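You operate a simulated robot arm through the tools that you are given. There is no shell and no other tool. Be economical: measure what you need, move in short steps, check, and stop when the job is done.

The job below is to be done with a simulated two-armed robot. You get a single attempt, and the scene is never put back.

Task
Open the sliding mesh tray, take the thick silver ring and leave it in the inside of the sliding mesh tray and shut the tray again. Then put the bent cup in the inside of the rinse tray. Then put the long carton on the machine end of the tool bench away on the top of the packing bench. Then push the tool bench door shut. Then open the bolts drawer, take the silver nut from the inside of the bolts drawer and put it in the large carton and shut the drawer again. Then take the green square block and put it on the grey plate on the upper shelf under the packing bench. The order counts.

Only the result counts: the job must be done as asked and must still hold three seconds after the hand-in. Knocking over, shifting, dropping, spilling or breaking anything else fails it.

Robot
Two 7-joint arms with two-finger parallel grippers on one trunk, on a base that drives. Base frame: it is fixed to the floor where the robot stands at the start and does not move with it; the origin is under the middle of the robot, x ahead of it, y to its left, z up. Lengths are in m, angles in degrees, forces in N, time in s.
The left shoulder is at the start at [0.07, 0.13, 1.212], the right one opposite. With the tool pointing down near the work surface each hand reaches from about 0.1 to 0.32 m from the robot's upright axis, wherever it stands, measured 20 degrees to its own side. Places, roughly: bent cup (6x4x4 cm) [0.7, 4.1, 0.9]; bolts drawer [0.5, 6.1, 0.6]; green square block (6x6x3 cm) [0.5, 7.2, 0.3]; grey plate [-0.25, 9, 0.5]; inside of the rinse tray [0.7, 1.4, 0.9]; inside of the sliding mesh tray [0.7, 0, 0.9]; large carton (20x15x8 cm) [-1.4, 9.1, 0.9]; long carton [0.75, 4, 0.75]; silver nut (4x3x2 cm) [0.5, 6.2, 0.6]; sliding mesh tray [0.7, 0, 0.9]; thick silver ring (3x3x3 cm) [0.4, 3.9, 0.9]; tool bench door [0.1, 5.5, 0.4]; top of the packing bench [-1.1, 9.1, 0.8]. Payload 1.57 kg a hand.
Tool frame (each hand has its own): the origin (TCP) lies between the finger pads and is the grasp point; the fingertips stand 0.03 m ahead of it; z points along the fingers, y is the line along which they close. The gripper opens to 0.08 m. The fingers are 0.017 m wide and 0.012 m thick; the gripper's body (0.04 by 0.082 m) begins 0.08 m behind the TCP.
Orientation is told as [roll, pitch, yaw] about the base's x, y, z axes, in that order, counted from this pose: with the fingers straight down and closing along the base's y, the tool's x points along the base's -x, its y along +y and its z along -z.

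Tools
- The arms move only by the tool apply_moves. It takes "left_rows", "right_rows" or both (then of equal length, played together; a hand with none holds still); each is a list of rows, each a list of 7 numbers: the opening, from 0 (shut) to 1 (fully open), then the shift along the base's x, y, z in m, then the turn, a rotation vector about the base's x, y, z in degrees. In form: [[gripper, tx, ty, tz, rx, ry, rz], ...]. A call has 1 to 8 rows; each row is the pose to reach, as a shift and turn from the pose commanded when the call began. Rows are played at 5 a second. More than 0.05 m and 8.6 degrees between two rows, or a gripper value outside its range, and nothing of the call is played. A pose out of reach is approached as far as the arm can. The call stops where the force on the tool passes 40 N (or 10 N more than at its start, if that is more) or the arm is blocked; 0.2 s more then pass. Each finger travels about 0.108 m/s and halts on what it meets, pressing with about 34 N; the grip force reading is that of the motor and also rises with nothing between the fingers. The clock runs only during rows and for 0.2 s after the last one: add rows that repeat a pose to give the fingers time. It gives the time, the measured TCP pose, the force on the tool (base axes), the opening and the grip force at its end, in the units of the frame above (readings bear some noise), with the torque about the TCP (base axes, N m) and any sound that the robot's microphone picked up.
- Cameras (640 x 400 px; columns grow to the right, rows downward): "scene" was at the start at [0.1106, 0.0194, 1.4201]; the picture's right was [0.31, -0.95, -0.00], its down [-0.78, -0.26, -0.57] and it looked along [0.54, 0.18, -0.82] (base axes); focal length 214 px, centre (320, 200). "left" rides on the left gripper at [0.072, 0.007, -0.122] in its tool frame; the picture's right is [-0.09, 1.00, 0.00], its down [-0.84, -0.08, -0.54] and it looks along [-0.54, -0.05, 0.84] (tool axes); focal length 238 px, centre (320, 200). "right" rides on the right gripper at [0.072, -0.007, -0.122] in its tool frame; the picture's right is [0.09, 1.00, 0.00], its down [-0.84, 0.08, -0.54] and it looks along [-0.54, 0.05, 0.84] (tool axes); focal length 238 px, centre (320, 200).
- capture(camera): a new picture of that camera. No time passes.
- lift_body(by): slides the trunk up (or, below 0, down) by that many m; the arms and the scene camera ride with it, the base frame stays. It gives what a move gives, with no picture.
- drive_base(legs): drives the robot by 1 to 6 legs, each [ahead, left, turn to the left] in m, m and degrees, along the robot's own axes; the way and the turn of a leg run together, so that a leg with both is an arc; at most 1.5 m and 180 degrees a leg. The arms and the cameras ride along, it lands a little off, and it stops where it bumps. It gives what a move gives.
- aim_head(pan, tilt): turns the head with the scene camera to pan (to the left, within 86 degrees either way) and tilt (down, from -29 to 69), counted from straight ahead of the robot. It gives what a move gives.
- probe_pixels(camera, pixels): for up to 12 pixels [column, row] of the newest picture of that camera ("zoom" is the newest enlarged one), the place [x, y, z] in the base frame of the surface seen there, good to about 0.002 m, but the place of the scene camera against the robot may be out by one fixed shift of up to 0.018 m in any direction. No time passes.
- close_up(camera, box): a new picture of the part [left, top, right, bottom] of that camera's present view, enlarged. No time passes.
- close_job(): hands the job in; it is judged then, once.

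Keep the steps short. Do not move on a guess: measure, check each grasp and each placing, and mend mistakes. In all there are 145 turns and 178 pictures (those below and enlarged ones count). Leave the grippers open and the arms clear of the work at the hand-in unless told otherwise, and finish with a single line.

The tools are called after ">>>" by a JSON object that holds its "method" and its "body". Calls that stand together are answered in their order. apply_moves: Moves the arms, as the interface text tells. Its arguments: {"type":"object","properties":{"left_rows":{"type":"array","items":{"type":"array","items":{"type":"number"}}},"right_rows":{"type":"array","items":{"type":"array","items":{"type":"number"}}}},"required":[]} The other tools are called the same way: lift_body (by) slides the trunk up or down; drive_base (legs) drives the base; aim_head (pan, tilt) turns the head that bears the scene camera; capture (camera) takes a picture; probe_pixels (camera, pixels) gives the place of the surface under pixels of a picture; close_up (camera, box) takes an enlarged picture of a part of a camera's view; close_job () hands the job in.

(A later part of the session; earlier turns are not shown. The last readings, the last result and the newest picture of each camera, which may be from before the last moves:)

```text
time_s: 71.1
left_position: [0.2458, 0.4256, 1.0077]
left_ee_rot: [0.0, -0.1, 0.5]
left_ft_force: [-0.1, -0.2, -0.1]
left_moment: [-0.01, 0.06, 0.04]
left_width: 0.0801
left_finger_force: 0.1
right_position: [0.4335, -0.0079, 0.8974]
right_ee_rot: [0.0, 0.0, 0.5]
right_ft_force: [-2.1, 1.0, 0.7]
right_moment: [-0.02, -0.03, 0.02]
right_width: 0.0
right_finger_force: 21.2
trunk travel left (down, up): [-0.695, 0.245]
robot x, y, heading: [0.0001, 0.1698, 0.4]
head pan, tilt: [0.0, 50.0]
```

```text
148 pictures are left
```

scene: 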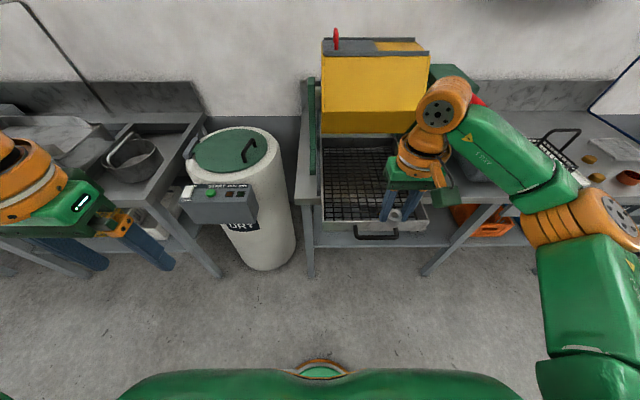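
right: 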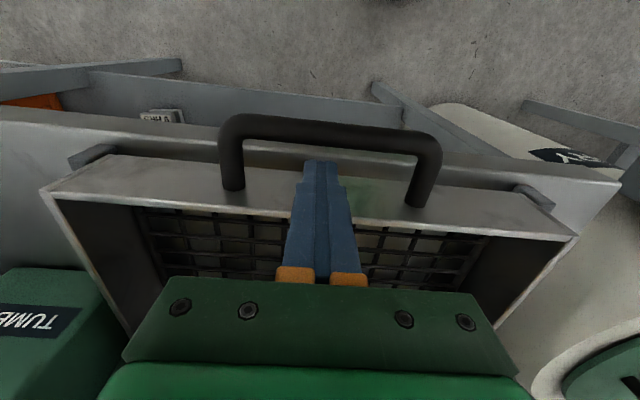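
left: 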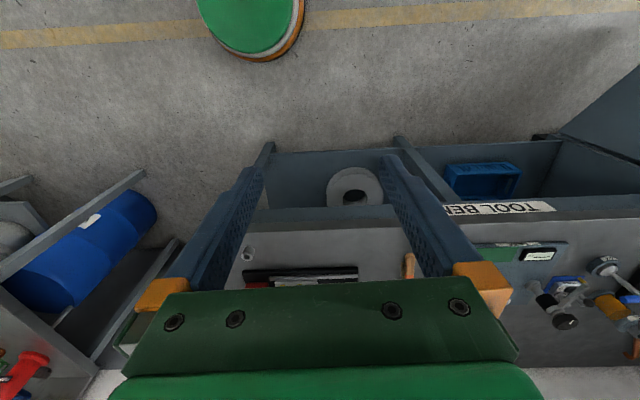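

The tray is nearly home with only 2 N of resistance. I push on gently for the stop.

>>> {"method": "apply_moves", "body": {"right_rows": [[0, 0.004, 0, 0, 0, 0, 0], [0, 0.008, 0, 0, 0, 0, 0], [0, 0.012, 0, 0, 0, 0, 0], [0, 0.012, 0, 0, 0, 0, 0]]}}

>>> {"method": "capture", "body": {"camera": "right"}}

>>> {"method": "probe_pixels", "body": {"camera": "right", "pixels": [[250, 195], [370, 195], [270, 125], [250, 205]]}}

```text
time_s: 71.9
left_position: [0.2387, 0.4252, 1.01]
left_ee_rot: [-0.1, -0.5, 0.2]
left_ft_force: [-0.4, 0.0, -0.2]
left_moment: [0.0, 0.0, -0.01]
left_width: 0.08
left_finger_force: 0.0
right_position: [0.4341, -0.0084, 0.8982]
right_ee_rot: [-0.1, 0.4, 0.4]
right_ft_force: [-17.5, 0.7, 2.0]
right_moment: [-0.06, -0.19, -0.19]
right_width: 0.0001
right_finger_force: 21.4
trunk travel left (down, up): [-0.695, 0.245]
robot x, y, heading: [0.0017, 0.1715, 0.4]
head pan, tilt: [0.0, 50.0]
stopped in row 4 (right hand): the force on the tool passed its limit at 42 N (the readings are from after the stop); the commanded pose is now the measured one
```

```text
147 pictures are left
```

right: 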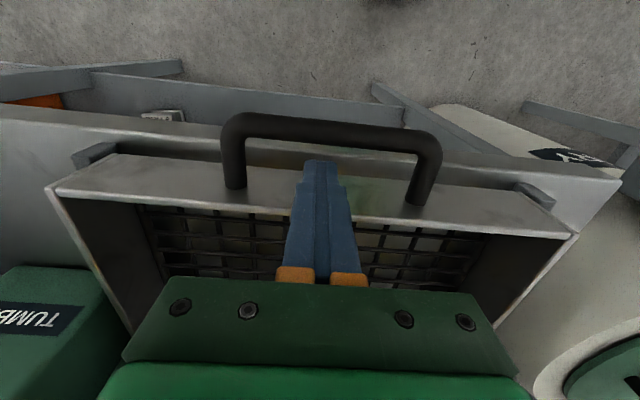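

```text
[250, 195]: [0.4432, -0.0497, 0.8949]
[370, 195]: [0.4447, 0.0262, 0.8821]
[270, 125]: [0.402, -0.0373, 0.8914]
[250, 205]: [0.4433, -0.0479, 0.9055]
```

The tray hit its stop at x 0.444, the place where it started. I ease off, lift out, and check the ring inside.

>>> {"method": "apply_moves", "body": {"right_rows": [[0, -0.006, 0, 0, 0, 0, 0], [0, -0.006, 0, 0.045, 0, 0, 0], [0, -0.006, 0, 0.09, 0, 0, 0], [0, -0.03, 0, 0.1, 0, 0, 0]]}}

>>> {"method": "lift_body", "body": {"by": 0.16}}

>>> {"method": "capture", "body": {"camera": "right"}}

>>> {"method": "capture", "body": {"camera": "scene"}}

```text
time_s: 72.9
left_position: [0.2457, 0.423, 1.0093]
left_ee_rot: [0.0, -0.1, 0.3]
left_ft_force: [-0.3, -0.8, 1.1]
left_moment: [-0.01, 0.01, 0.01]
left_width: 0.0801
left_finger_force: 0.0
right_position: [0.4117, -0.0105, 0.9953]
right_ee_rot: [0.0, 0.5, 0.4]
right_ft_force: [0.2, -0.6, -0.5]
right_moment: [0.0, -0.04, -0.01]
right_width: 0.0001
right_finger_force: 21.1
trunk travel left (down, up): [-0.695, 0.245]
robot x, y, heading: [0.0007, 0.1726, 0.5]
head pan, tilt: [0.0, 50.0]
```

```text
time_s: 74.7
left_position: [0.246, 0.4242, 1.1686]
left_ee_rot: [-0.1, 0.0, 0.4]
left_ft_force: [-0.2, 1.1, -0.5]
left_moment: [-0.02, 0.01, 0.0]
left_width: 0.0799
left_finger_force: 0.1
right_position: [0.4129, -0.0097, 1.1534]
right_ee_rot: [0.0, 0.6, 0.4]
right_ft_force: [-0.4, 0.5, -0.4]
right_moment: [-0.01, 0.02, -0.02]
right_width: 0.0
right_finger_force: 21.2
trunk travel left (down, up): [-0.855, 0.085]
robot x, y, heading: [0.0003, 0.1716, 0.6]
head pan, tilt: [0.0, 50.0]
```

```text
146 pictures are left
```

right: 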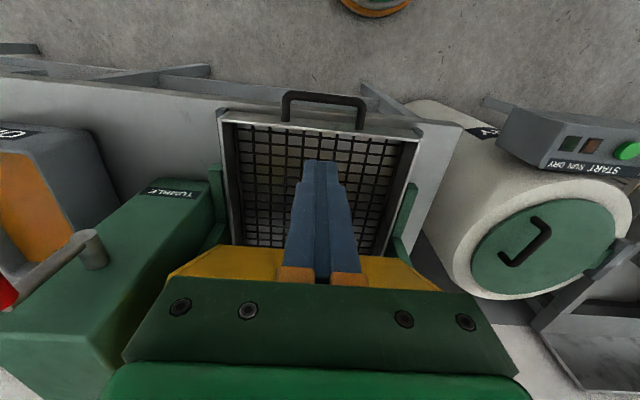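

```text
145 pictures are left
```

scene: 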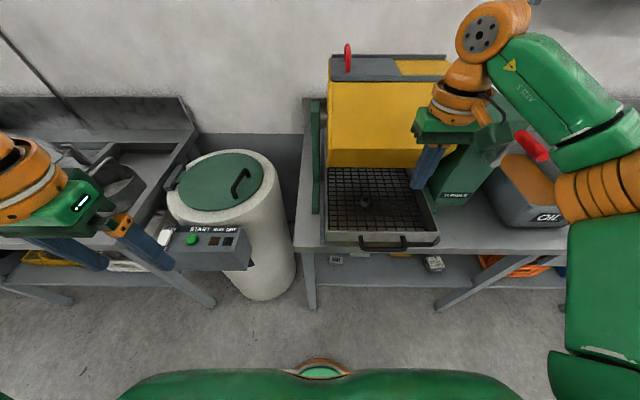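

The tray is shut with the ring inside (dim at 364,200). Next is the bent cup. On the way I stop and look at the rinse tray around y 1.4.

>>> {"method": "drive_base", "body": {"legs": [[-0.15, 0, -0.5], [0, 1.2, 0]]}}

>>> {"method": "capture", "body": {"camera": "scene"}}

>>> {"method": "capture", "body": {"camera": "right"}}

```text
time_s: 81.7
left_position: [0.0908, 1.6166, 1.1676]
left_ee_rot: [-0.1, 0.0, 0.7]
left_ft_force: [-0.8, -0.3, 0.0]
left_moment: [0.0, -0.03, 0.0]
left_width: 0.0799
left_finger_force: 0.0
right_position: [0.2588, 1.1836, 1.1547]
right_ee_rot: [0.0, 0.6, 0.7]
right_ft_force: [-0.5, 0.2, 0.2]
right_moment: [0.0, 0.0, 0.02]
right_width: 0.0
right_finger_force: 21.8
trunk travel left (down, up): [-0.855, 0.085]
robot x, y, heading: [-0.159, 1.3627, 0.1]
head pan, tilt: [0.0, 50.0]
```

```text
144 pictures are left
```

scene: 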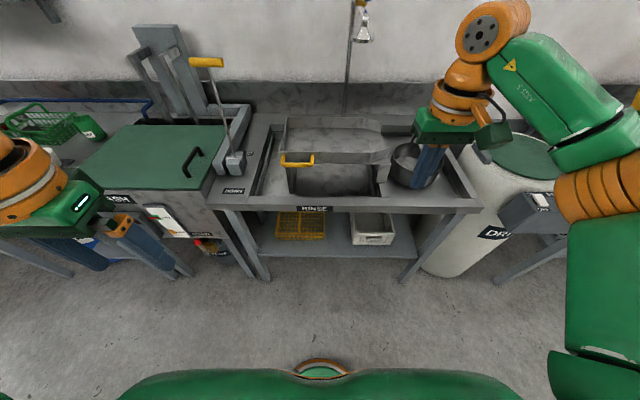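

```text
143 pictures are left
```

right: 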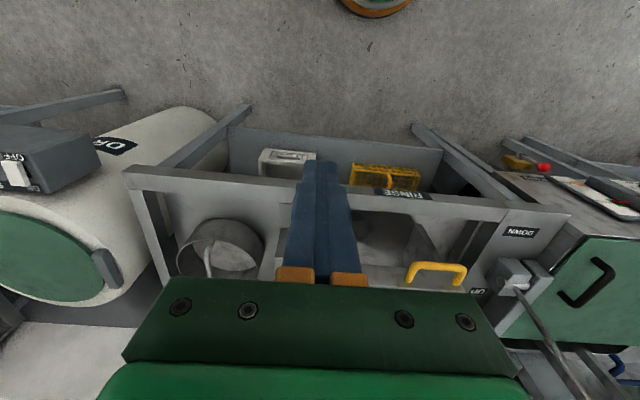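

I enlarge the rinse station.

>>> {"method": "close_up", "body": {"camera": "scene", "box": [200, 40, 480, 220]}}

>>> {"method": "probe_pixels", "body": {"camera": "scene", "pixels": [[296, 160], [335, 185], [335, 165], [335, 135], [335, 125], [285, 150], [390, 155], [350, 195], [206, 62], [236, 155], [410, 165], [300, 200]]}}

```text
2.22 times, centred on (340, 130) of scene
```

zoom: 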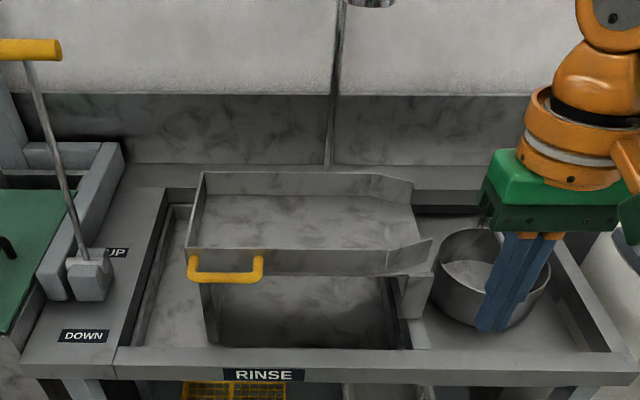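

```text
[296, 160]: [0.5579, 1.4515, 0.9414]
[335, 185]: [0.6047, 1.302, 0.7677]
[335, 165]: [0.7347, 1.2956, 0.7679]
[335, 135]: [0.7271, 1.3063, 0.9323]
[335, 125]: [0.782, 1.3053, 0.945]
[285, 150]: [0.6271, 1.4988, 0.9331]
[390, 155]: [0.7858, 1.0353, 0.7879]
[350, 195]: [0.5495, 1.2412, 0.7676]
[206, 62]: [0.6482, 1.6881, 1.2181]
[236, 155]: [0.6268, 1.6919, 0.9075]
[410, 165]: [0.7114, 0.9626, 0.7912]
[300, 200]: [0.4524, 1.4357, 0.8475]
```

>>> {"method": "probe_pixels", "body": {"camera": "zoom", "pixels": [[300, 215], [230, 235], [370, 235], [250, 205], [380, 205], [290, 252], [290, 180], [200, 195], [410, 195], [290, 265], [420, 250], [225, 265]]}}

>>> {"method": "close_up", "body": {"camera": "scene", "box": [270, 100, 400, 190]}}

```text
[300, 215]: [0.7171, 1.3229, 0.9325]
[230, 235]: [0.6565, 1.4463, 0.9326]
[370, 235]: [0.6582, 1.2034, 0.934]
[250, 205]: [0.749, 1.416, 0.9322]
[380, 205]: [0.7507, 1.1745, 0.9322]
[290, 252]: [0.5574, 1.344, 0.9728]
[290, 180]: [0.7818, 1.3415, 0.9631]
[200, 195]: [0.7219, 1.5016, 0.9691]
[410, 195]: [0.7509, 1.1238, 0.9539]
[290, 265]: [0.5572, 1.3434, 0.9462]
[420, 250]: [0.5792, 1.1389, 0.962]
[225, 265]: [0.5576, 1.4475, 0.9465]
```

```text
4.44 times, centred on (335, 145) of scene
```

zoom: 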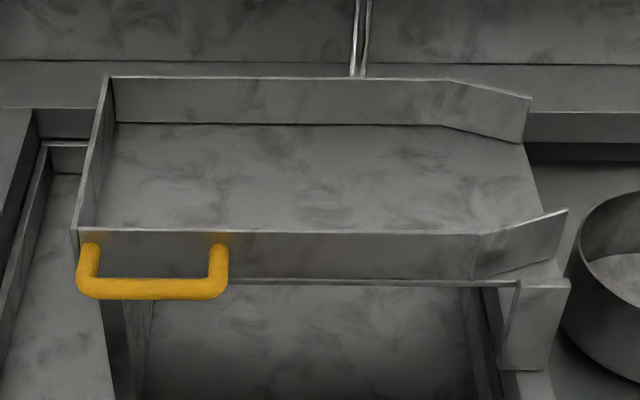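

The tray floor is at about z 0.92, x 0.57–0.77, y 1.15–1.49, and its front wall top is at 0.97. Now I drive to the tool bench for the cup. The left hand will take it, from the free side.

>>> {"method": "drive_base", "body": {"legs": [[0, 1.5, 0], [0, 1.05, 0]]}}

>>> {"method": "capture", "body": {"camera": "scene"}}

>>> {"method": "close_up", "body": {"camera": "scene", "box": [220, 80, 380, 220]}}

```text
time_s: 94.2
left_position: [0.0264, 4.1741, 1.1682]
left_ee_rot: [-0.1, 0.1, 1.7]
left_ft_force: [0.1, 0.2, -0.4]
left_moment: [-0.02, 0.03, -0.02]
left_width: 0.0797
left_finger_force: 0.0
right_position: [0.2033, 3.7443, 1.1538]
right_ee_rot: [0.0, 0.7, 1.7]
right_ft_force: [0.2, -0.7, -0.8]
right_moment: [0.01, -0.01, -0.01]
right_width: 0.0
right_finger_force: 21.0
trunk travel left (down, up): [-0.855, 0.085]
robot x, y, heading: [-0.2109, 3.9162, 1.8]
head pan, tilt: [0.0, 50.0]
```

```text
140 pictures are left
```

scene: 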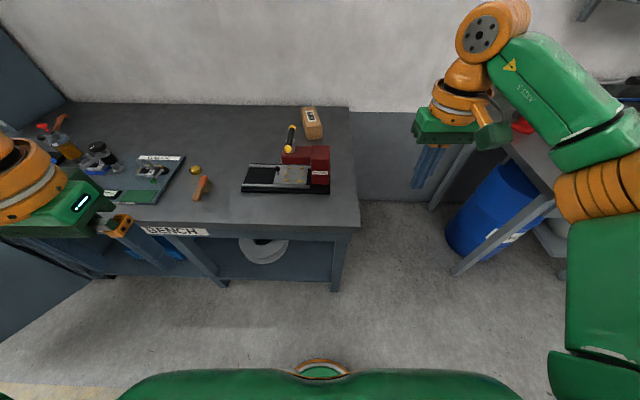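

```text
2.86 times, centred on (300, 150) of scene
```

zoom: 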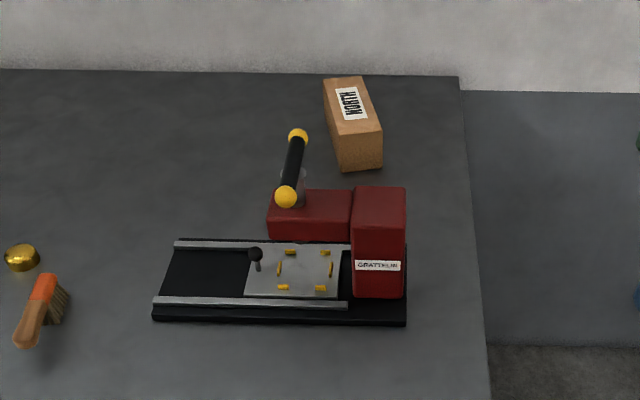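

The cup is hidden behind the machine from here. I go to the bench front and extend the left hand over the area to see it from above.

>>> {"method": "drive_base", "body": {"legs": [[0.25, -0.05, -1.8]]}}

>>> {"method": "apply_moves", "body": {"left_rows": [[1, 0.05, -0.01, 0, 0, 0, 0], [1, 0.1, -0.02, 0, 0, 0, 0], [1, 0.15, -0.03, 0, 0, 0, 0], [1, 0.2, -0.04, 0, 0, 0, 0], [1, 0.2, -0.04, 0, 0, 0, 0]]}}

>>> {"method": "capture", "body": {"camera": "left"}}

>>> {"method": "capture", "body": {"camera": "scene"}}

```text
time_s: 96.0
left_position: [0.283, 4.1227, 1.1699]
left_ee_rot: [0.1, -0.1, -0.1]
left_ft_force: [0.2, -0.1, -0.5]
left_moment: [0.03, 0.01, -0.02]
left_width: 0.0801
left_finger_force: 0.0
right_position: [0.4449, 3.6868, 1.1561]
right_ee_rot: [-0.1, 0.4, -0.1]
right_ft_force: [0.1, -0.4, 0.6]
right_moment: [0.0, -0.05, -0.01]
right_width: 0.0001
right_finger_force: 21.1
trunk travel left (down, up): [-0.855, 0.085]
robot x, y, heading: [0.0383, 3.8687, 0.1]
head pan, tilt: [0.0, 50.0]
```

```text
refused: row 1 steps farther than a row can; nothing moved
```

```text
138 pictures are left
```

left: 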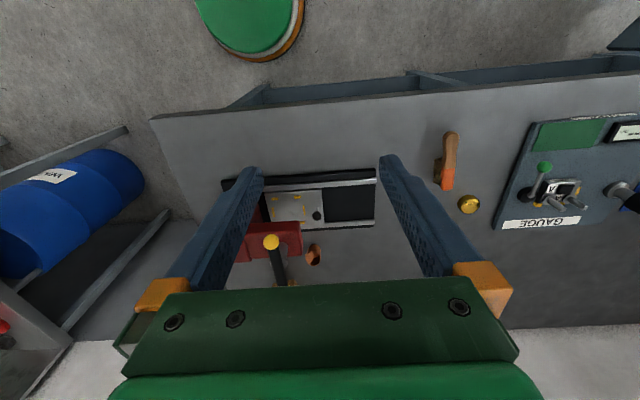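

```text
137 pictures are left
```

scene: 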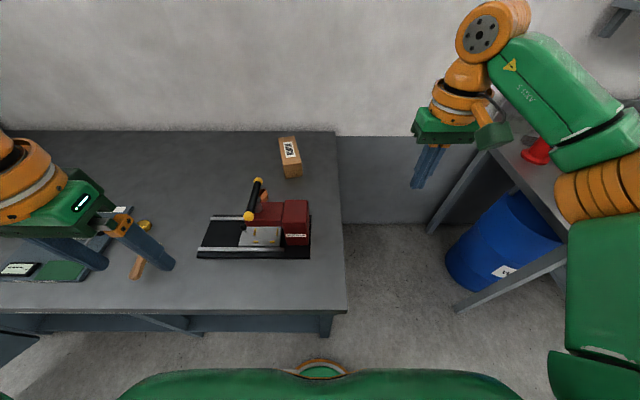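

The cup shows at left-camera (314,253). I extend the left hand forward in smaller steps and look again.

>>> {"method": "apply_moves", "body": {"left_rows": [[1, 0.045, 0, 0, 0, 0, 0], [1, 0.09, 0, 0, 0, 0, 0], [1, 0.135, 0, 0, 0, 0, 0], [1, 0.18, 0, 0, 0, 0, 0], [1, 0.22, 0, 0, 0, 0, 0], [1, 0.22, 0, 0, 0, 0, 0]]}}

>>> {"method": "capture", "body": {"camera": "left"}}

>>> {"method": "capture", "body": {"camera": "scene"}}

```text
time_s: 97.4
left_position: [0.4932, 4.1236, 1.1679]
left_ee_rot: [0.1, -0.1, -0.1]
left_ft_force: [0.0, 0.0, -0.2]
left_moment: [-0.01, -0.01, 0.0]
left_width: 0.0803
left_finger_force: 0.0
left hand out of reach, approached as far as the arm can: row 5, 6
right_position: [0.4481, 3.6868, 1.1545]
right_ee_rot: [-0.1, 0.5, 0.0]
right_ft_force: [0.3, -0.7, 0.9]
right_moment: [0.01, 0.01, 0.0]
right_width: 0.0
right_finger_force: 21.2
trunk travel left (down, up): [-0.855, 0.085]
robot x, y, heading: [0.0408, 3.8741, 0.1]
head pan, tilt: [0.0, 50.0]
```

```text
136 pictures are left
```

left: 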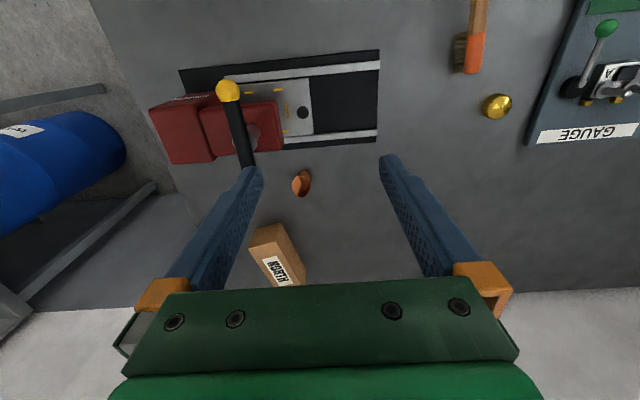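

```text
135 pictures are left
```

scene: 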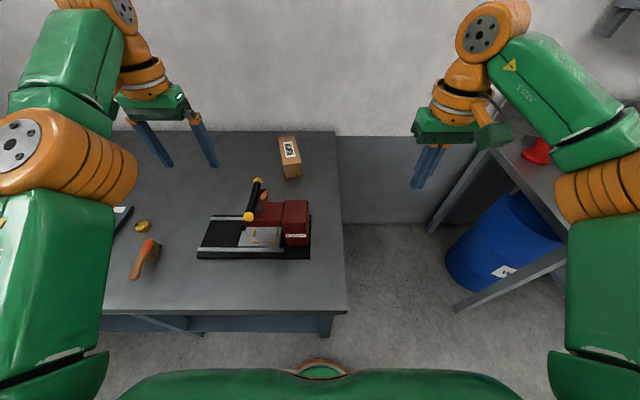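

The straight-down reach ends about 0.46 m ahead, and the cup is about 0.6 m away. I measure the cup, the carton, the bench end gap and the shelf under the bench.

>>> {"method": "probe_pixels", "body": {"camera": "left", "pixels": [[302, 172], [302, 194], [293, 184], [309, 180], [270, 232], [297, 243], [275, 283], [250, 242], [303, 278], [340, 210], [227, 90], [244, 160]]}}

>>> {"method": "close_up", "body": {"camera": "left", "box": [230, 140, 370, 290]}}

>>> {"method": "probe_pixels", "body": {"camera": "scene", "pixels": [[350, 250], [345, 300], [325, 330], [470, 305], [430, 225], [470, 200], [200, 325], [337, 140], [450, 250], [545, 245]]}}

```text
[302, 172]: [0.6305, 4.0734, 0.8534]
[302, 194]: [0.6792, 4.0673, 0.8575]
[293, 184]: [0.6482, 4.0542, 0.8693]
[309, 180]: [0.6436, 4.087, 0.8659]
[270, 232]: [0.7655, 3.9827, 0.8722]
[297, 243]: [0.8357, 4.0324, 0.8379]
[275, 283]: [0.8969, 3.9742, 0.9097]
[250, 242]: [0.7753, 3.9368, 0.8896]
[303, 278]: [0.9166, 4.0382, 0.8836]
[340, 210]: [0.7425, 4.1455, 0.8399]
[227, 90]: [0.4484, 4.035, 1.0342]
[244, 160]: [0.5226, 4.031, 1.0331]
```

```text
2.67 times, centred on (300, 215) of left
```

zoom: 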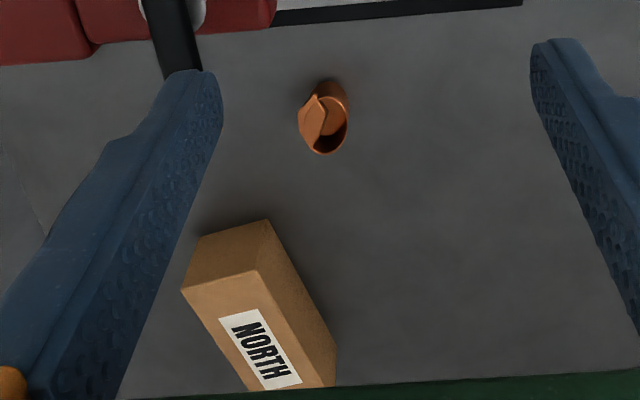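

```text
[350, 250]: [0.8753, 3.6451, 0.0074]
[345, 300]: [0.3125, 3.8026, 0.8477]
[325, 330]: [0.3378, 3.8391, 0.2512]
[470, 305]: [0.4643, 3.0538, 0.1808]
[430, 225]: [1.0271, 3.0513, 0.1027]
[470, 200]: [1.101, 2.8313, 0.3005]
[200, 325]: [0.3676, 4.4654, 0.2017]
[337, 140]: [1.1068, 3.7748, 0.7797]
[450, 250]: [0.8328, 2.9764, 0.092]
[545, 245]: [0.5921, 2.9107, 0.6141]
```

The gap at the bench's right end (y 3.05–3.80) is wide enough for the robot. From there the cup and carton are nearer, with no machine in the way. I retract the hands, back out, turn left 90° in the open, and look.

>>> {"method": "apply_moves", "body": {"left_rows": [[1, -0.045, 0, 0, 0, 0, 0], [1, -0.09, 0, 0, 0, 0, 0], [1, -0.135, 0, 0, 0, 0, 0], [1, -0.18, 0, 0, 0, 0, 0], [1, -0.21, 0, 0, 0, 0, 0]], "right_rows": [[0.2, -0.045, 0, 0, 0, 0, 0], [0.4, -0.09, 0, 0, 0, 0, 0], [0.6, -0.12, 0, 0, 0, 0, 0], [0.8, -0.12, 0, 0, 0, 0, 0], [1, -0.12, 0, 0, 0, 0, 0]]}}

>>> {"method": "drive_base", "body": {"legs": [[-0.5, -0.45, 0], [0, 0, 90]]}}

>>> {"method": "aim_head", "body": {"pan": -45, "tilt": 40}}

>>> {"method": "capture", "body": {"camera": "scene"}}

```text
time_s: 98.6
left_position: [0.4773, 4.1502, 1.1857]
left_ee_rot: [0.0, 0.0, -0.1]
left_ft_force: [-0.4, -0.6, 0.1]
left_moment: [0.01, 0.04, -0.02]
left_width: 0.0801
left_finger_force: 0.0
left hand out of reach, approached as far as the arm can: row 1, 2, 3, 4, 5
right_position: [0.3301, 3.6847, 1.1554]
right_ee_rot: [0.0, 0.6, -0.1]
right_ft_force: [1.4, -0.4, -0.2]
right_moment: [0.03, -0.03, -0.02]
right_width: 0.0799
right_finger_force: 0.1
trunk travel left (down, up): [-0.855, 0.085]
robot x, y, heading: [0.0363, 3.8692, -0.3]
head pan, tilt: [0.0, 50.0]
```

```text
time_s: 106.2
left_position: [-0.7377, 3.8503, 1.1868]
left_ee_rot: [0.0, 0.0, 88.4]
left_ft_force: [-0.2, -0.5, 0.2]
left_moment: [0.0, 0.01, -0.02]
left_width: 0.0801
left_finger_force: 0.0
right_position: [-0.2752, 3.6915, 1.1551]
right_ee_rot: [0.0, 0.6, 88.4]
right_ft_force: [0.5, 0.1, -0.6]
right_moment: [-0.01, 0.0, -0.02]
right_width: 0.0801
right_finger_force: 0.0
trunk travel left (down, up): [-0.855, 0.085]
robot x, y, heading: [-0.468, 3.4059, 88.5]
head pan, tilt: [0.0, 50.0]
```

```text
time_s: 107.3
left_position: [-0.738, 3.85, 1.1862]
left_ee_rot: [0.1, 0.0, 88.5]
left_ft_force: [-0.5, -0.2, -0.1]
left_moment: [-0.01, 0.05, -0.04]
left_width: 0.0795
left_finger_force: 0.1
right_position: [-0.2742, 3.6914, 1.154]
right_ee_rot: [0.0, 0.6, 88.5]
right_ft_force: [0.9, -0.2, 0.3]
right_moment: [-0.02, 0.04, -0.02]
right_width: 0.08
right_finger_force: 0.1
trunk travel left (down, up): [-0.855, 0.085]
robot x, y, heading: [-0.4693, 3.408, 88.3]
head pan, tilt: [-45.0, 40.0]
```

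```text
133 pictures are left
```

scene: 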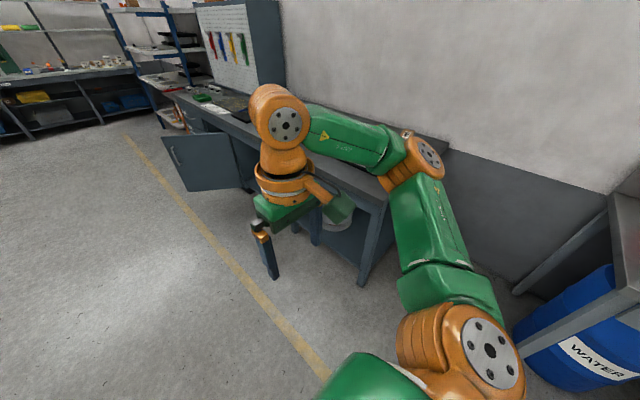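

The left arm did not come back, perhaps because it is at its limit. I bring it in again, a little lower, then strafe into the gap.

>>> {"method": "apply_moves", "body": {"left_rows": [[1, 0, -0.02, -0.03, 0, 0, 0], [1, 0, -0.05, -0.05, 0, 0, 0], [1, 0, -0.09, -0.05, 0, 0, 0], [1, 0, -0.13, -0.04, 0, 0, 0], [1, 0, -0.17, -0.03, 0, 0, 0], [1, 0, -0.2, -0.02, 0, 0, 0]]}}

>>> {"method": "drive_base", "body": {"legs": [[0, 0, 1.5], [0, -0.93, 0]]}}

>>> {"method": "capture", "body": {"camera": "right"}}

>>> {"method": "aim_head", "body": {"pan": 0, "tilt": 50}}

>>> {"method": "capture", "body": {"camera": "scene"}}

```text
time_s: 108.7
left_position: [-0.7666, 3.8415, 1.1875]
left_ee_rot: [0.1, 0.0, 88.5]
left_ft_force: [0.3, 0.7, 0.5]
left_moment: [-0.01, 0.0, -0.01]
left_width: 0.0805
left_finger_force: 0.0
left hand out of reach, approached as far as the arm can: row 1, 2, 3, 4, 5, 6
right_position: [-0.2757, 3.6905, 1.155]
right_ee_rot: [0.0, 0.6, 88.4]
right_ft_force: [0.5, -0.5, 0.5]
right_moment: [-0.01, -0.01, -0.04]
right_width: 0.0798
right_finger_force: 0.0
trunk travel left (down, up): [-0.855, 0.085]
robot x, y, heading: [-0.4705, 3.4011, 88.2]
head pan, tilt: [-45.0, 40.0]
```

```text
time_s: 113.9
left_position: [0.1422, 3.8343, 1.1856]
left_ee_rot: [0.0, -0.1, 90.6]
left_ft_force: [-0.3, 0.4, -0.8]
left_moment: [0.02, -0.03, 0.01]
left_width: 0.0802
left_finger_force: 0.0
right_position: [0.6372, 3.7025, 1.1556]
right_ee_rot: [-0.1, 0.6, 90.7]
right_ft_force: [0.0, 0.2, 0.3]
right_moment: [-0.02, -0.01, 0.01]
right_width: 0.0798
right_finger_force: 0.1
trunk travel left (down, up): [-0.855, 0.085]
robot x, y, heading: [0.4602, 3.4092, 90.7]
head pan, tilt: [-45.0, 40.0]
```

```text
132 pictures are left
```

right: 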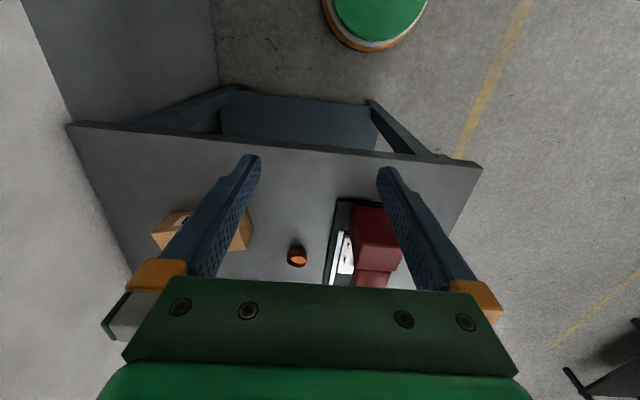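

```text
time_s: 115.0
left_position: [0.1428, 3.8346, 1.1874]
left_ee_rot: [0.0, 0.0, 90.6]
left_ft_force: [0.2, -0.2, 0.5]
left_moment: [-0.03, -0.01, -0.02]
left_width: 0.0799
left_finger_force: 0.2
right_position: [0.6397, 3.7021, 1.1541]
right_ee_rot: [0.0, 0.6, 90.6]
right_ft_force: [-0.8, -0.6, -0.6]
right_moment: [-0.01, 0.04, 0.02]
right_width: 0.0799
right_finger_force: 0.0
trunk travel left (down, up): [-0.855, 0.085]
robot x, y, heading: [0.4591, 3.4082, 90.5]
head pan, tilt: [0.0, 50.0]
```

```text
131 pictures are left
```

scene: 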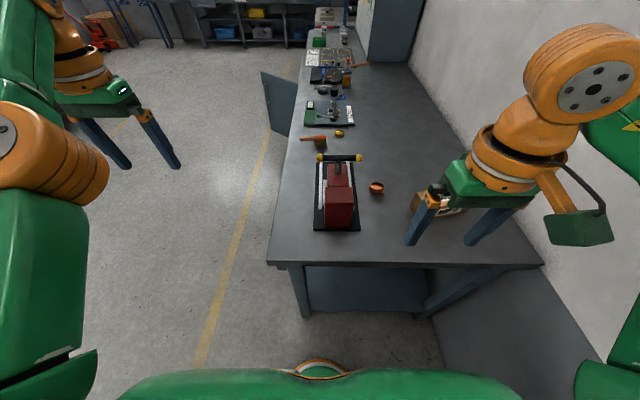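

The left arm is stuck stretched out. I try a different direction, inward and up, to free it.

>>> {"method": "apply_moves", "body": {"left_rows": [[1, 0.03, -0.03, 0.02, 0, 0, 0], [1, 0.06, -0.06, 0.02, 0, 0, 0], [1, 0.06, -0.1, 0.02, 0, 0, 0], [1, 0.06, -0.14, 0, 0, 0, 0], [1, 0.06, -0.18, -0.02, 0, 0, 0], [1, 0.06, -0.2, -0.05, 0, 0, 0]]}}

>>> {"method": "close_up", "body": {"camera": "scene", "box": [260, 130, 480, 270]}}

>>> {"method": "close_up", "body": {"camera": "right", "box": [240, 200, 370, 290]}}

```text
time_s: 116.4
left_position: [0.2002, 3.6378, 1.1347]
left_ee_rot: [-0.3, -0.1, 90.6]
left_ft_force: [0.2, -0.2, -0.6]
left_moment: [-0.05, -0.01, -0.02]
left_width: 0.0803
left_finger_force: 0.0
left hand out of reach, approached as far as the arm can: row 1, 2
right_position: [0.6343, 3.7003, 1.1561]
right_ee_rot: [-0.2, 0.5, 90.6]
right_ft_force: [-0.5, 0.8, -0.9]
right_moment: [0.0, -0.04, 0.02]
right_width: 0.0798
right_finger_force: 0.0
trunk travel left (down, up): [-0.855, 0.085]
robot x, y, heading: [0.4578, 3.4105, 90.5]
head pan, tilt: [0.0, 50.0]
```

```text
2.86 times, centred on (370, 200) of scene
```

zoom: 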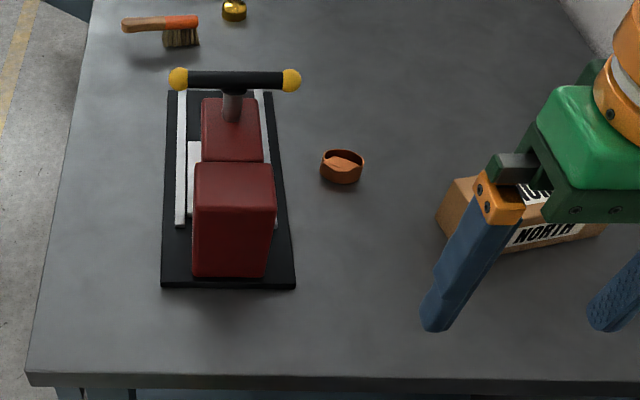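

```text
4.44 times, centred on (305, 245) of right
```

zoom: 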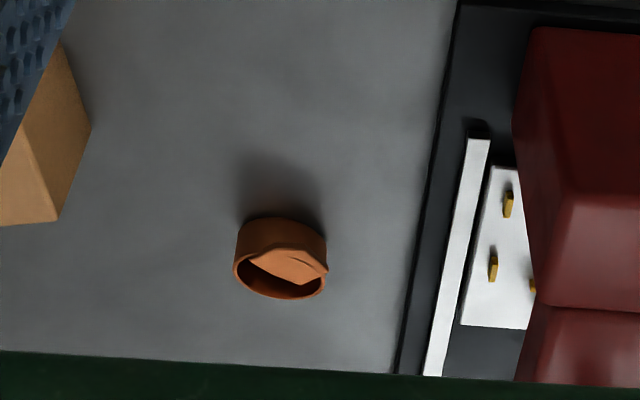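

The left arm is free again. The cup stands upright, oval with a dented near wall. I measure it and the carton in detail.

>>> {"method": "probe_pixels", "body": {"camera": "zoom", "pixels": [[236, 268], [326, 268], [280, 298], [280, 222], [236, 245], [325, 240], [285, 265], [280, 250], [300, 350], [50, 220], [88, 128]]}}

>>> {"method": "probe_pixels", "body": {"camera": "right", "pixels": [[370, 205], [375, 265], [390, 230], [337, 215], [365, 280]]}}

```text
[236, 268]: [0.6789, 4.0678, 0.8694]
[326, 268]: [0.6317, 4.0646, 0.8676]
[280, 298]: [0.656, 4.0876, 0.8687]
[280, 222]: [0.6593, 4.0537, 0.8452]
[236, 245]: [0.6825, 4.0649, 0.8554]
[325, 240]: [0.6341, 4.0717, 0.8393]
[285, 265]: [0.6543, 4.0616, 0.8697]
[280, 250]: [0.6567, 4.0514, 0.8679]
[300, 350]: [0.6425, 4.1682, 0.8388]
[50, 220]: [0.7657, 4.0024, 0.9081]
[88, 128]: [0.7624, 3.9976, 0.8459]
```

```text
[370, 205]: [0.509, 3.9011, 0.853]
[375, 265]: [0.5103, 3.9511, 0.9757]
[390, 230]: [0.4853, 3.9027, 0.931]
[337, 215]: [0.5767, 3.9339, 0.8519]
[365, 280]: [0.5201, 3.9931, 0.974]
```

The cup is 0.052 m (x) by 0.037 m (y) and 0.03 m tall, centred at [0.657, 4.070]. I drive 0.15 m nearer, lower the trunk 0.16 m and extend the right hand towards it.

>>> {"method": "drive_base", "body": {"legs": [[0.15, 0, -0.5]]}}

>>> {"method": "lift_body", "body": {"by": -0.16}}

>>> {"method": "apply_moves", "body": {"right_rows": [[1, 0, 0.045, 0, 0, 0, 0], [1, 0, 0.09, 0, 0, 0, 0], [1, 0, 0.13, 0, 0, 0, 0], [1, 0, 0.16, 0, 0, 0, 0]]}}

>>> {"method": "capture", "body": {"camera": "right"}}

```text
time_s: 117.8
left_position: [0.2046, 3.7885, 1.1357]
left_ee_rot: [0.1, -0.1, 90.2]
left_ft_force: [-0.2, -0.4, 0.2]
left_moment: [0.03, 0.01, 0.0]
left_width: 0.08
left_finger_force: 0.1
right_position: [0.6396, 3.8487, 1.1552]
right_ee_rot: [0.1, 0.4, 90.1]
right_ft_force: [0.2, -0.8, 0.5]
right_moment: [0.03, -0.01, 0.01]
right_width: 0.0802
right_finger_force: 0.0
trunk travel left (down, up): [-0.855, 0.085]
robot x, y, heading: [0.4573, 3.5573, 90.0]
head pan, tilt: [0.0, 50.0]
```

```text
time_s: 119.6
left_position: [0.2041, 3.7917, 0.9738]
left_ee_rot: [0.0, 0.0, 90.1]
left_ft_force: [-0.1, 0.1, 0.0]
left_moment: [0.04, -0.03, 0.02]
left_width: 0.0801
left_finger_force: 0.1
right_position: [0.6395, 3.8511, 0.9956]
right_ee_rot: [-0.1, 0.6, 90.0]
right_ft_force: [-1.0, 0.0, 1.0]
right_moment: [0.02, 0.02, 0.01]
right_width: 0.0801
right_finger_force: 0.1
trunk travel left (down, up): [-0.695, 0.245]
robot x, y, heading: [0.4533, 3.5613, 90.0]
head pan, tilt: [0.0, 50.0]
```

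```text
time_s: 120.6
left_position: [0.2025, 3.7926, 0.9757]
left_ee_rot: [0.0, 0.1, 90.1]
left_ft_force: [-0.4, -0.1, -0.3]
left_moment: [0.01, -0.03, 0.0]
left_width: 0.08
left_finger_force: 0.2
right_position: [0.6378, 4.0132, 0.9956]
right_ee_rot: [-0.2, 0.6, 90.3]
right_ft_force: [0.3, -0.4, 0.0]
right_moment: [-0.02, 0.0, -0.01]
right_width: 0.0802
right_finger_force: 0.1
trunk travel left (down, up): [-0.695, 0.245]
robot x, y, heading: [0.4593, 3.5592, 90.1]
head pan, tilt: [0.0, 50.0]
```

```text
128 pictures are left
```

right: 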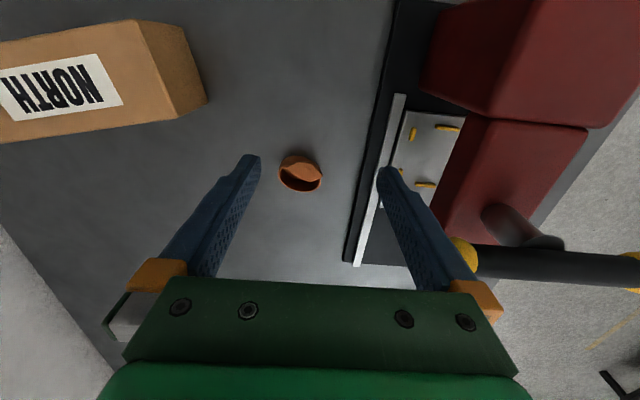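

I reach y 4.013 without trouble. I go on toward [0.657, 4.070], slightly lower.

>>> {"method": "apply_moves", "body": {"right_rows": [[1, 0.01, 0.02, -0.01, 0, 0, 0], [1, 0.019, 0.04, -0.02, 0, 0, 0], [1, 0.019, 0.057, -0.03, 0, 0, 0]]}}

```text
time_s: 121.4
left_position: [0.2045, 3.7915, 0.975]
left_ee_rot: [0.0, 0.0, 90.1]
left_ft_force: [1.0, 0.3, 0.3]
left_moment: [0.01, -0.01, 0.03]
left_width: 0.08
left_finger_force: 0.0
right_position: [0.6635, 4.0326, 0.9631]
right_ee_rot: [-0.1, 0.5, 90.1]
right_ft_force: [-0.5, 0.2, -1.0]
right_moment: [-0.02, -0.03, 0.02]
right_width: 0.0797
right_finger_force: 0.2
right hand out of reach, approached as far as the arm can: row 1, 2, 3
trunk travel left (down, up): [-0.695, 0.245]
robot x, y, heading: [0.457, 3.5575, 90.0]
head pan, tilt: [0.0, 50.0]
```

It is about 4 cm short. I check how far the chest and base stick out, to see if the base can go closer.

>>> {"method": "apply_moves", "body": {"right_rows": [[1, 0, -0.02, 0.01, 0, 0, 0], [1, 0, -0.05, 0.03, 0, 0, 0], [1, 0, -0.06, 0.03, 0, 0, 0]]}}

>>> {"method": "aim_head", "body": {"pan": 0, "tilt": 66}}

>>> {"method": "capture", "body": {"camera": "scene"}}

>>> {"method": "probe_pixels", "body": {"camera": "scene", "pixels": [[320, 290], [320, 300], [320, 310], [320, 330], [200, 320], [320, 280], [320, 265], [320, 240]]}}

```text
time_s: 122.2
left_position: [0.2038, 3.7912, 0.975]
left_ee_rot: [-0.1, -0.1, 90.0]
left_ft_force: [-0.1, -0.7, -0.2]
left_moment: [0.02, 0.01, 0.02]
left_width: 0.0802
left_finger_force: 0.1
right_position: [0.6629, 3.973, 0.9923]
right_ee_rot: [-0.1, 0.7, 90.1]
right_ft_force: [-0.1, -0.5, 0.5]
right_moment: [0.01, 0.03, -0.01]
right_width: 0.08
right_finger_force: 0.0
trunk travel left (down, up): [-0.695, 0.245]
robot x, y, heading: [0.4577, 3.5574, 90.2]
head pan, tilt: [0.0, 50.0]
```

```text
time_s: 123.0
left_position: [0.2038, 3.7908, 0.975]
left_ee_rot: [0.0, 0.0, 90.1]
left_ft_force: [0.3, 0.2, 1.3]
left_moment: [-0.01, 0.0, 0.01]
left_width: 0.08
left_finger_force: 0.0
right_position: [0.6635, 3.974, 0.9918]
right_ee_rot: [0.0, 0.6, 90.1]
right_ft_force: [-1.5, 0.3, -0.6]
right_moment: [-0.01, 0.02, -0.02]
right_width: 0.0799
right_finger_force: 0.1
trunk travel left (down, up): [-0.695, 0.245]
robot x, y, heading: [0.4574, 3.5598, 89.6]
head pan, tilt: [0.0, 66.0]
```

```text
127 pictures are left
```

scene: 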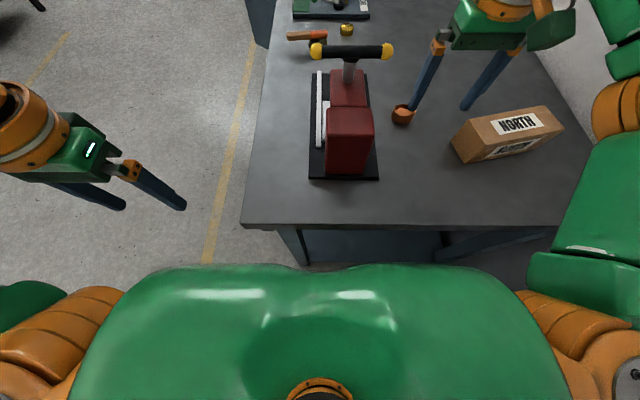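

```text
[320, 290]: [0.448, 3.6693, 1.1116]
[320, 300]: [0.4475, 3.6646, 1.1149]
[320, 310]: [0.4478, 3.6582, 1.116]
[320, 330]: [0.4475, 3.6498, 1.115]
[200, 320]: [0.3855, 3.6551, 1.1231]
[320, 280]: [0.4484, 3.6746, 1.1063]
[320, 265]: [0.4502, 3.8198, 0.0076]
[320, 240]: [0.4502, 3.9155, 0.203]
```

The chest front is only 0.12 m ahead of the axis and the shelf is set back to y≥3.9. So the base can move 0.05 m nearer.

>>> {"method": "drive_base", "body": {"legs": [[0.05, 0, 0]]}}

>>> {"method": "capture", "body": {"camera": "right"}}

```text
time_s: 124.1
left_position: [0.2028, 3.8418, 0.9742]
left_ee_rot: [0.0, 0.2, 90.1]
left_ft_force: [-0.2, 0.0, 0.3]
left_moment: [0.0, -0.01, 0.02]
left_width: 0.0802
left_finger_force: 0.1
right_position: [0.6632, 4.0244, 0.9911]
right_ee_rot: [0.0, 0.8, 90.1]
right_ft_force: [0.1, 0.4, -0.2]
right_moment: [-0.05, 0.0, 0.0]
right_width: 0.08
right_finger_force: 0.1
trunk travel left (down, up): [-0.695, 0.245]
robot x, y, heading: [0.4552, 3.6067, 90.2]
head pan, tilt: [0.0, 66.0]
stopped in leg 1: the robot was blocked; the commanded pose is now the measured one
```

```text
126 pictures are left
```

right: 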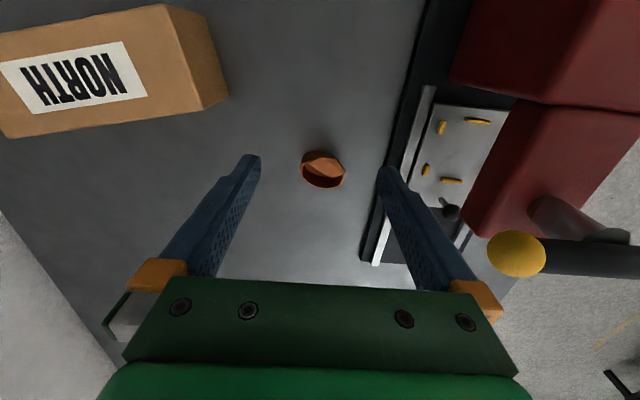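

The base bumped lightly at the end. I check that nothing shifted by probing the cup and carton corners again.

>>> {"method": "probe_pixels", "body": {"camera": "right", "pixels": [[302, 170], [343, 170], [322, 187], [322, 151], [227, 97], [205, 112], [505, 240], [430, 100]]}}

>>> {"method": "capture", "body": {"camera": "scene"}}

```text
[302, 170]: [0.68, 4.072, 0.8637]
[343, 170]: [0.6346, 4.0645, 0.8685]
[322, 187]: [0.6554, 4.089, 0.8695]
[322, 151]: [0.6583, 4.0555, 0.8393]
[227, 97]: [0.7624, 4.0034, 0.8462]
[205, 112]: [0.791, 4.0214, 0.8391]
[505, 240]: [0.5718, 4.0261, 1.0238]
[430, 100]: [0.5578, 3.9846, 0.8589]
```

```text
125 pictures are left
```

scene: 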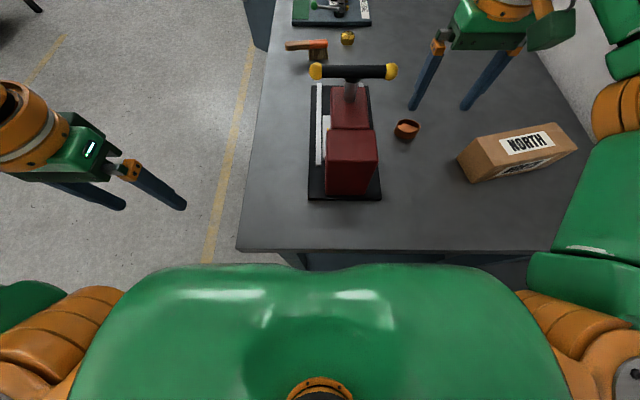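

Nothing moved. I extend over the cup, level with it.

>>> {"method": "apply_moves", "body": {"right_rows": [[1, -0.003, 0.02, 0, 0, 0, 0], [1, -0.006, 0.035, -0.01, 0, 0, 0], [1, -0.006, 0.046, -0.01, 0, 0, 0], [1, -0.006, 0.046, -0.01, 0, 0, 0]]}}

>>> {"method": "capture", "body": {"camera": "right"}}

```text
time_s: 125.1
left_position: [0.2038, 3.8383, 0.9753]
left_ee_rot: [0.0, 0.0, 90.1]
left_ft_force: [0.2, 0.6, 0.5]
left_moment: [0.02, 0.0, 0.02]
left_width: 0.0799
left_finger_force: 0.0
right_position: [0.6581, 4.068, 0.9821]
right_ee_rot: [-0.1, 0.6, 90.1]
right_ft_force: [0.1, -0.3, -0.2]
right_moment: [0.01, -0.01, -0.01]
right_width: 0.0801
right_finger_force: 0.1
trunk travel left (down, up): [-0.695, 0.245]
robot x, y, heading: [0.4546, 3.6076, 90.0]
head pan, tilt: [0.0, 66.0]
```

```text
124 pictures are left
```

right: 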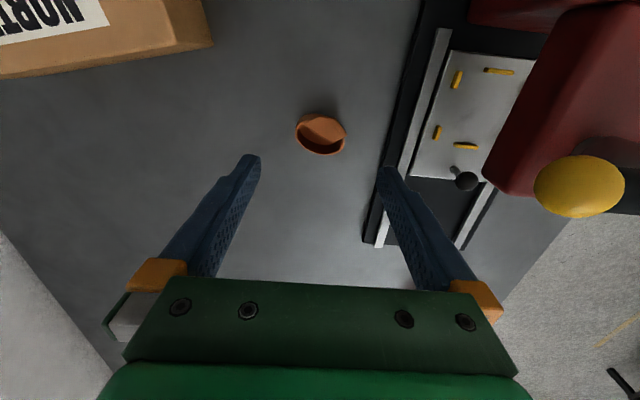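

Over the cup. I raise the left hand so it clears the bench, then lower the trunk 0.107.

>>> {"method": "apply_moves", "body": {"left_rows": [[1, 0, 0, 0.045, 0, 0, 0], [1, 0, 0, 0.09, 0, 0, 0], [1, 0, 0, 0.11, 0, 0, 0]]}}

>>> {"method": "lift_body", "body": {"by": -0.105}}

>>> {"method": "capture", "body": {"camera": "right"}}

```text
time_s: 125.9
left_position: [0.2132, 3.8488, 1.0763]
left_ee_rot: [0.0, 0.0, 90.0]
left_ft_force: [0.1, 0.3, 0.1]
left_moment: [-0.01, 0.03, 0.0]
left_width: 0.0798
left_finger_force: 0.0
left hand out of reach, approached as far as the arm can: row 2, 3
right_position: [0.6563, 4.0672, 0.9817]
right_ee_rot: [0.0, 0.5, 90.1]
right_ft_force: [0.3, 0.6, -0.4]
right_moment: [-0.02, 0.0, 0.0]
right_width: 0.0798
right_finger_force: 0.1
trunk travel left (down, up): [-0.695, 0.245]
robot x, y, heading: [0.4564, 3.6062, 90.2]
head pan, tilt: [0.0, 66.0]
```

```text
time_s: 127.3
left_position: [0.2134, 3.8481, 0.9705]
left_ee_rot: [0.0, 0.0, 90.1]
left_ft_force: [1.1, -0.1, 0.7]
left_moment: [0.04, -0.02, -0.01]
left_width: 0.0797
left_finger_force: 0.1
right_position: [0.6577, 4.0677, 0.8775]
right_ee_rot: [0.0, 0.5, 90.1]
right_ft_force: [-1.2, 0.5, -0.8]
right_moment: [-0.02, 0.04, 0.02]
right_width: 0.0803
right_finger_force: 0.0
trunk travel left (down, up): [-0.59, 0.35]
robot x, y, heading: [0.4571, 3.608, 89.9]
head pan, tilt: [0.0, 66.0]
```

```text
123 pictures are left
```

right: 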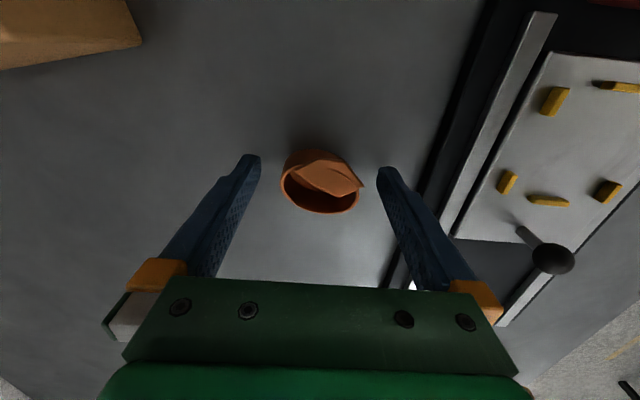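

The cup (321,182) is between the fingers. I close on it.

>>> {"method": "apply_moves", "body": {"right_rows": [[0.8, 0, 0.002, -0.003, 0, 0, 0], [0.6, 0, 0.002, -0.003, 0, 0, 0], [0.3, 0, 0.002, -0.003, 0, 0, 0], [0.3, 0, 0.002, -0.003, 0, 0, 0], [0.3, 0, 0.002, -0.003, 0, 0, 0]]}}

>>> {"method": "capture", "body": {"camera": "right"}}

```text
time_s: 128.5
left_position: [0.2137, 3.8466, 0.9702]
left_ee_rot: [-0.1, 0.0, 90.1]
left_ft_force: [-0.2, 0.0, 0.2]
left_moment: [-0.02, 0.0, 0.01]
left_width: 0.0801
left_finger_force: 0.1
right_position: [0.6577, 4.0689, 0.8729]
right_ee_rot: [0.0, 0.6, 90.0]
right_ft_force: [1.3, 0.5, 2.2]
right_moment: [0.02, -0.02, 0.03]
right_width: 0.049
right_finger_force: 33.5
trunk travel left (down, up): [-0.59, 0.35]
robot x, y, heading: [0.4593, 3.6071, 89.9]
head pan, tilt: [0.0, 66.0]
```

```text
122 pictures are left
```

right: 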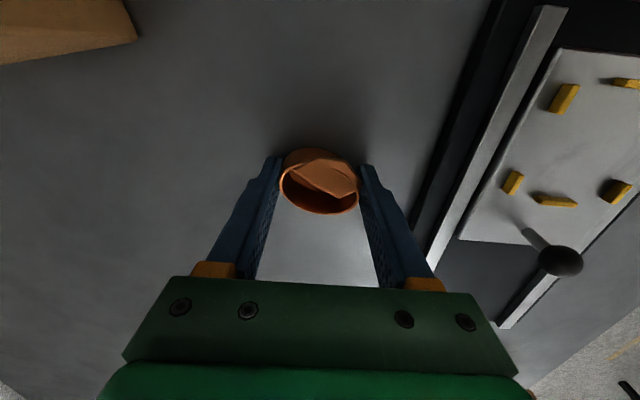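

The cup is held (width 0.049, force 33). I lift 0.28, pull the left hand in, back out of the gap, strafe out, turn to face the benches and drive to the rinse station.

>>> {"method": "lift_body", "body": {"by": 0.28}}

>>> {"method": "drive_base", "body": {"legs": [[-0.17, 0, 0], [0, 0.95, 0], [0, 0, -90], [0, -1.5, 0]]}}

>>> {"method": "capture", "body": {"camera": "right"}}

```text
time_s: 131.3
left_position: [0.2131, 3.8477, 1.2506]
left_ee_rot: [0.1, 0.0, 90.1]
left_ft_force: [-0.3, 0.0, 0.2]
left_moment: [0.0, -0.01, 0.03]
left_width: 0.0801
left_finger_force: 0.0
right_position: [0.658, 4.0685, 1.1535]
right_ee_rot: [0.1, 0.6, 90.1]
right_ft_force: [0.4, -0.5, -1.4]
right_moment: [-0.01, -0.02, 0.01]
right_width: 0.0482
right_finger_force: 34.2
trunk travel left (down, up): [-0.87, 0.07]
robot x, y, heading: [0.4568, 3.608, 89.9]
head pan, tilt: [0.0, 66.0]
```

```text
time_s: 148.1
left_position: [-0.1853, 2.2013, 1.2516]
left_ee_rot: [0.0, 0.0, 3.8]
left_ft_force: [0.0, -0.4, -0.2]
left_moment: [0.01, 0.0, -0.01]
left_width: 0.0798
left_finger_force: 0.0
right_position: [0.0642, 1.7718, 1.1535]
right_ee_rot: [-0.1, 0.6, 3.9]
right_ft_force: [-0.3, -0.5, 0.0]
right_moment: [0.02, -0.03, 0.02]
right_width: 0.0466
right_finger_force: 33.8
trunk travel left (down, up): [-0.87, 0.07]
robot x, y, heading: [-0.4084, 1.9392, 3.4]
head pan, tilt: [0.0, 66.0]
```

```text
121 pictures are left
```

right: 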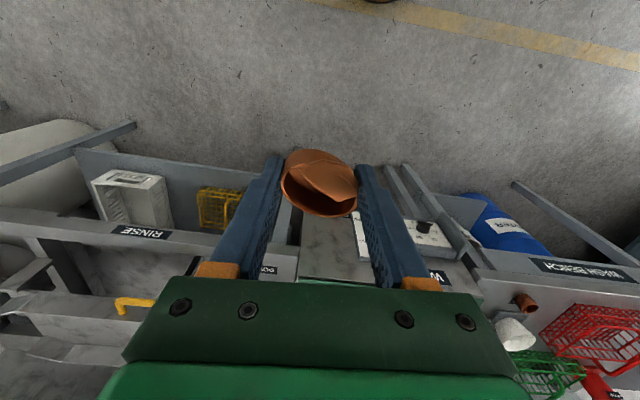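

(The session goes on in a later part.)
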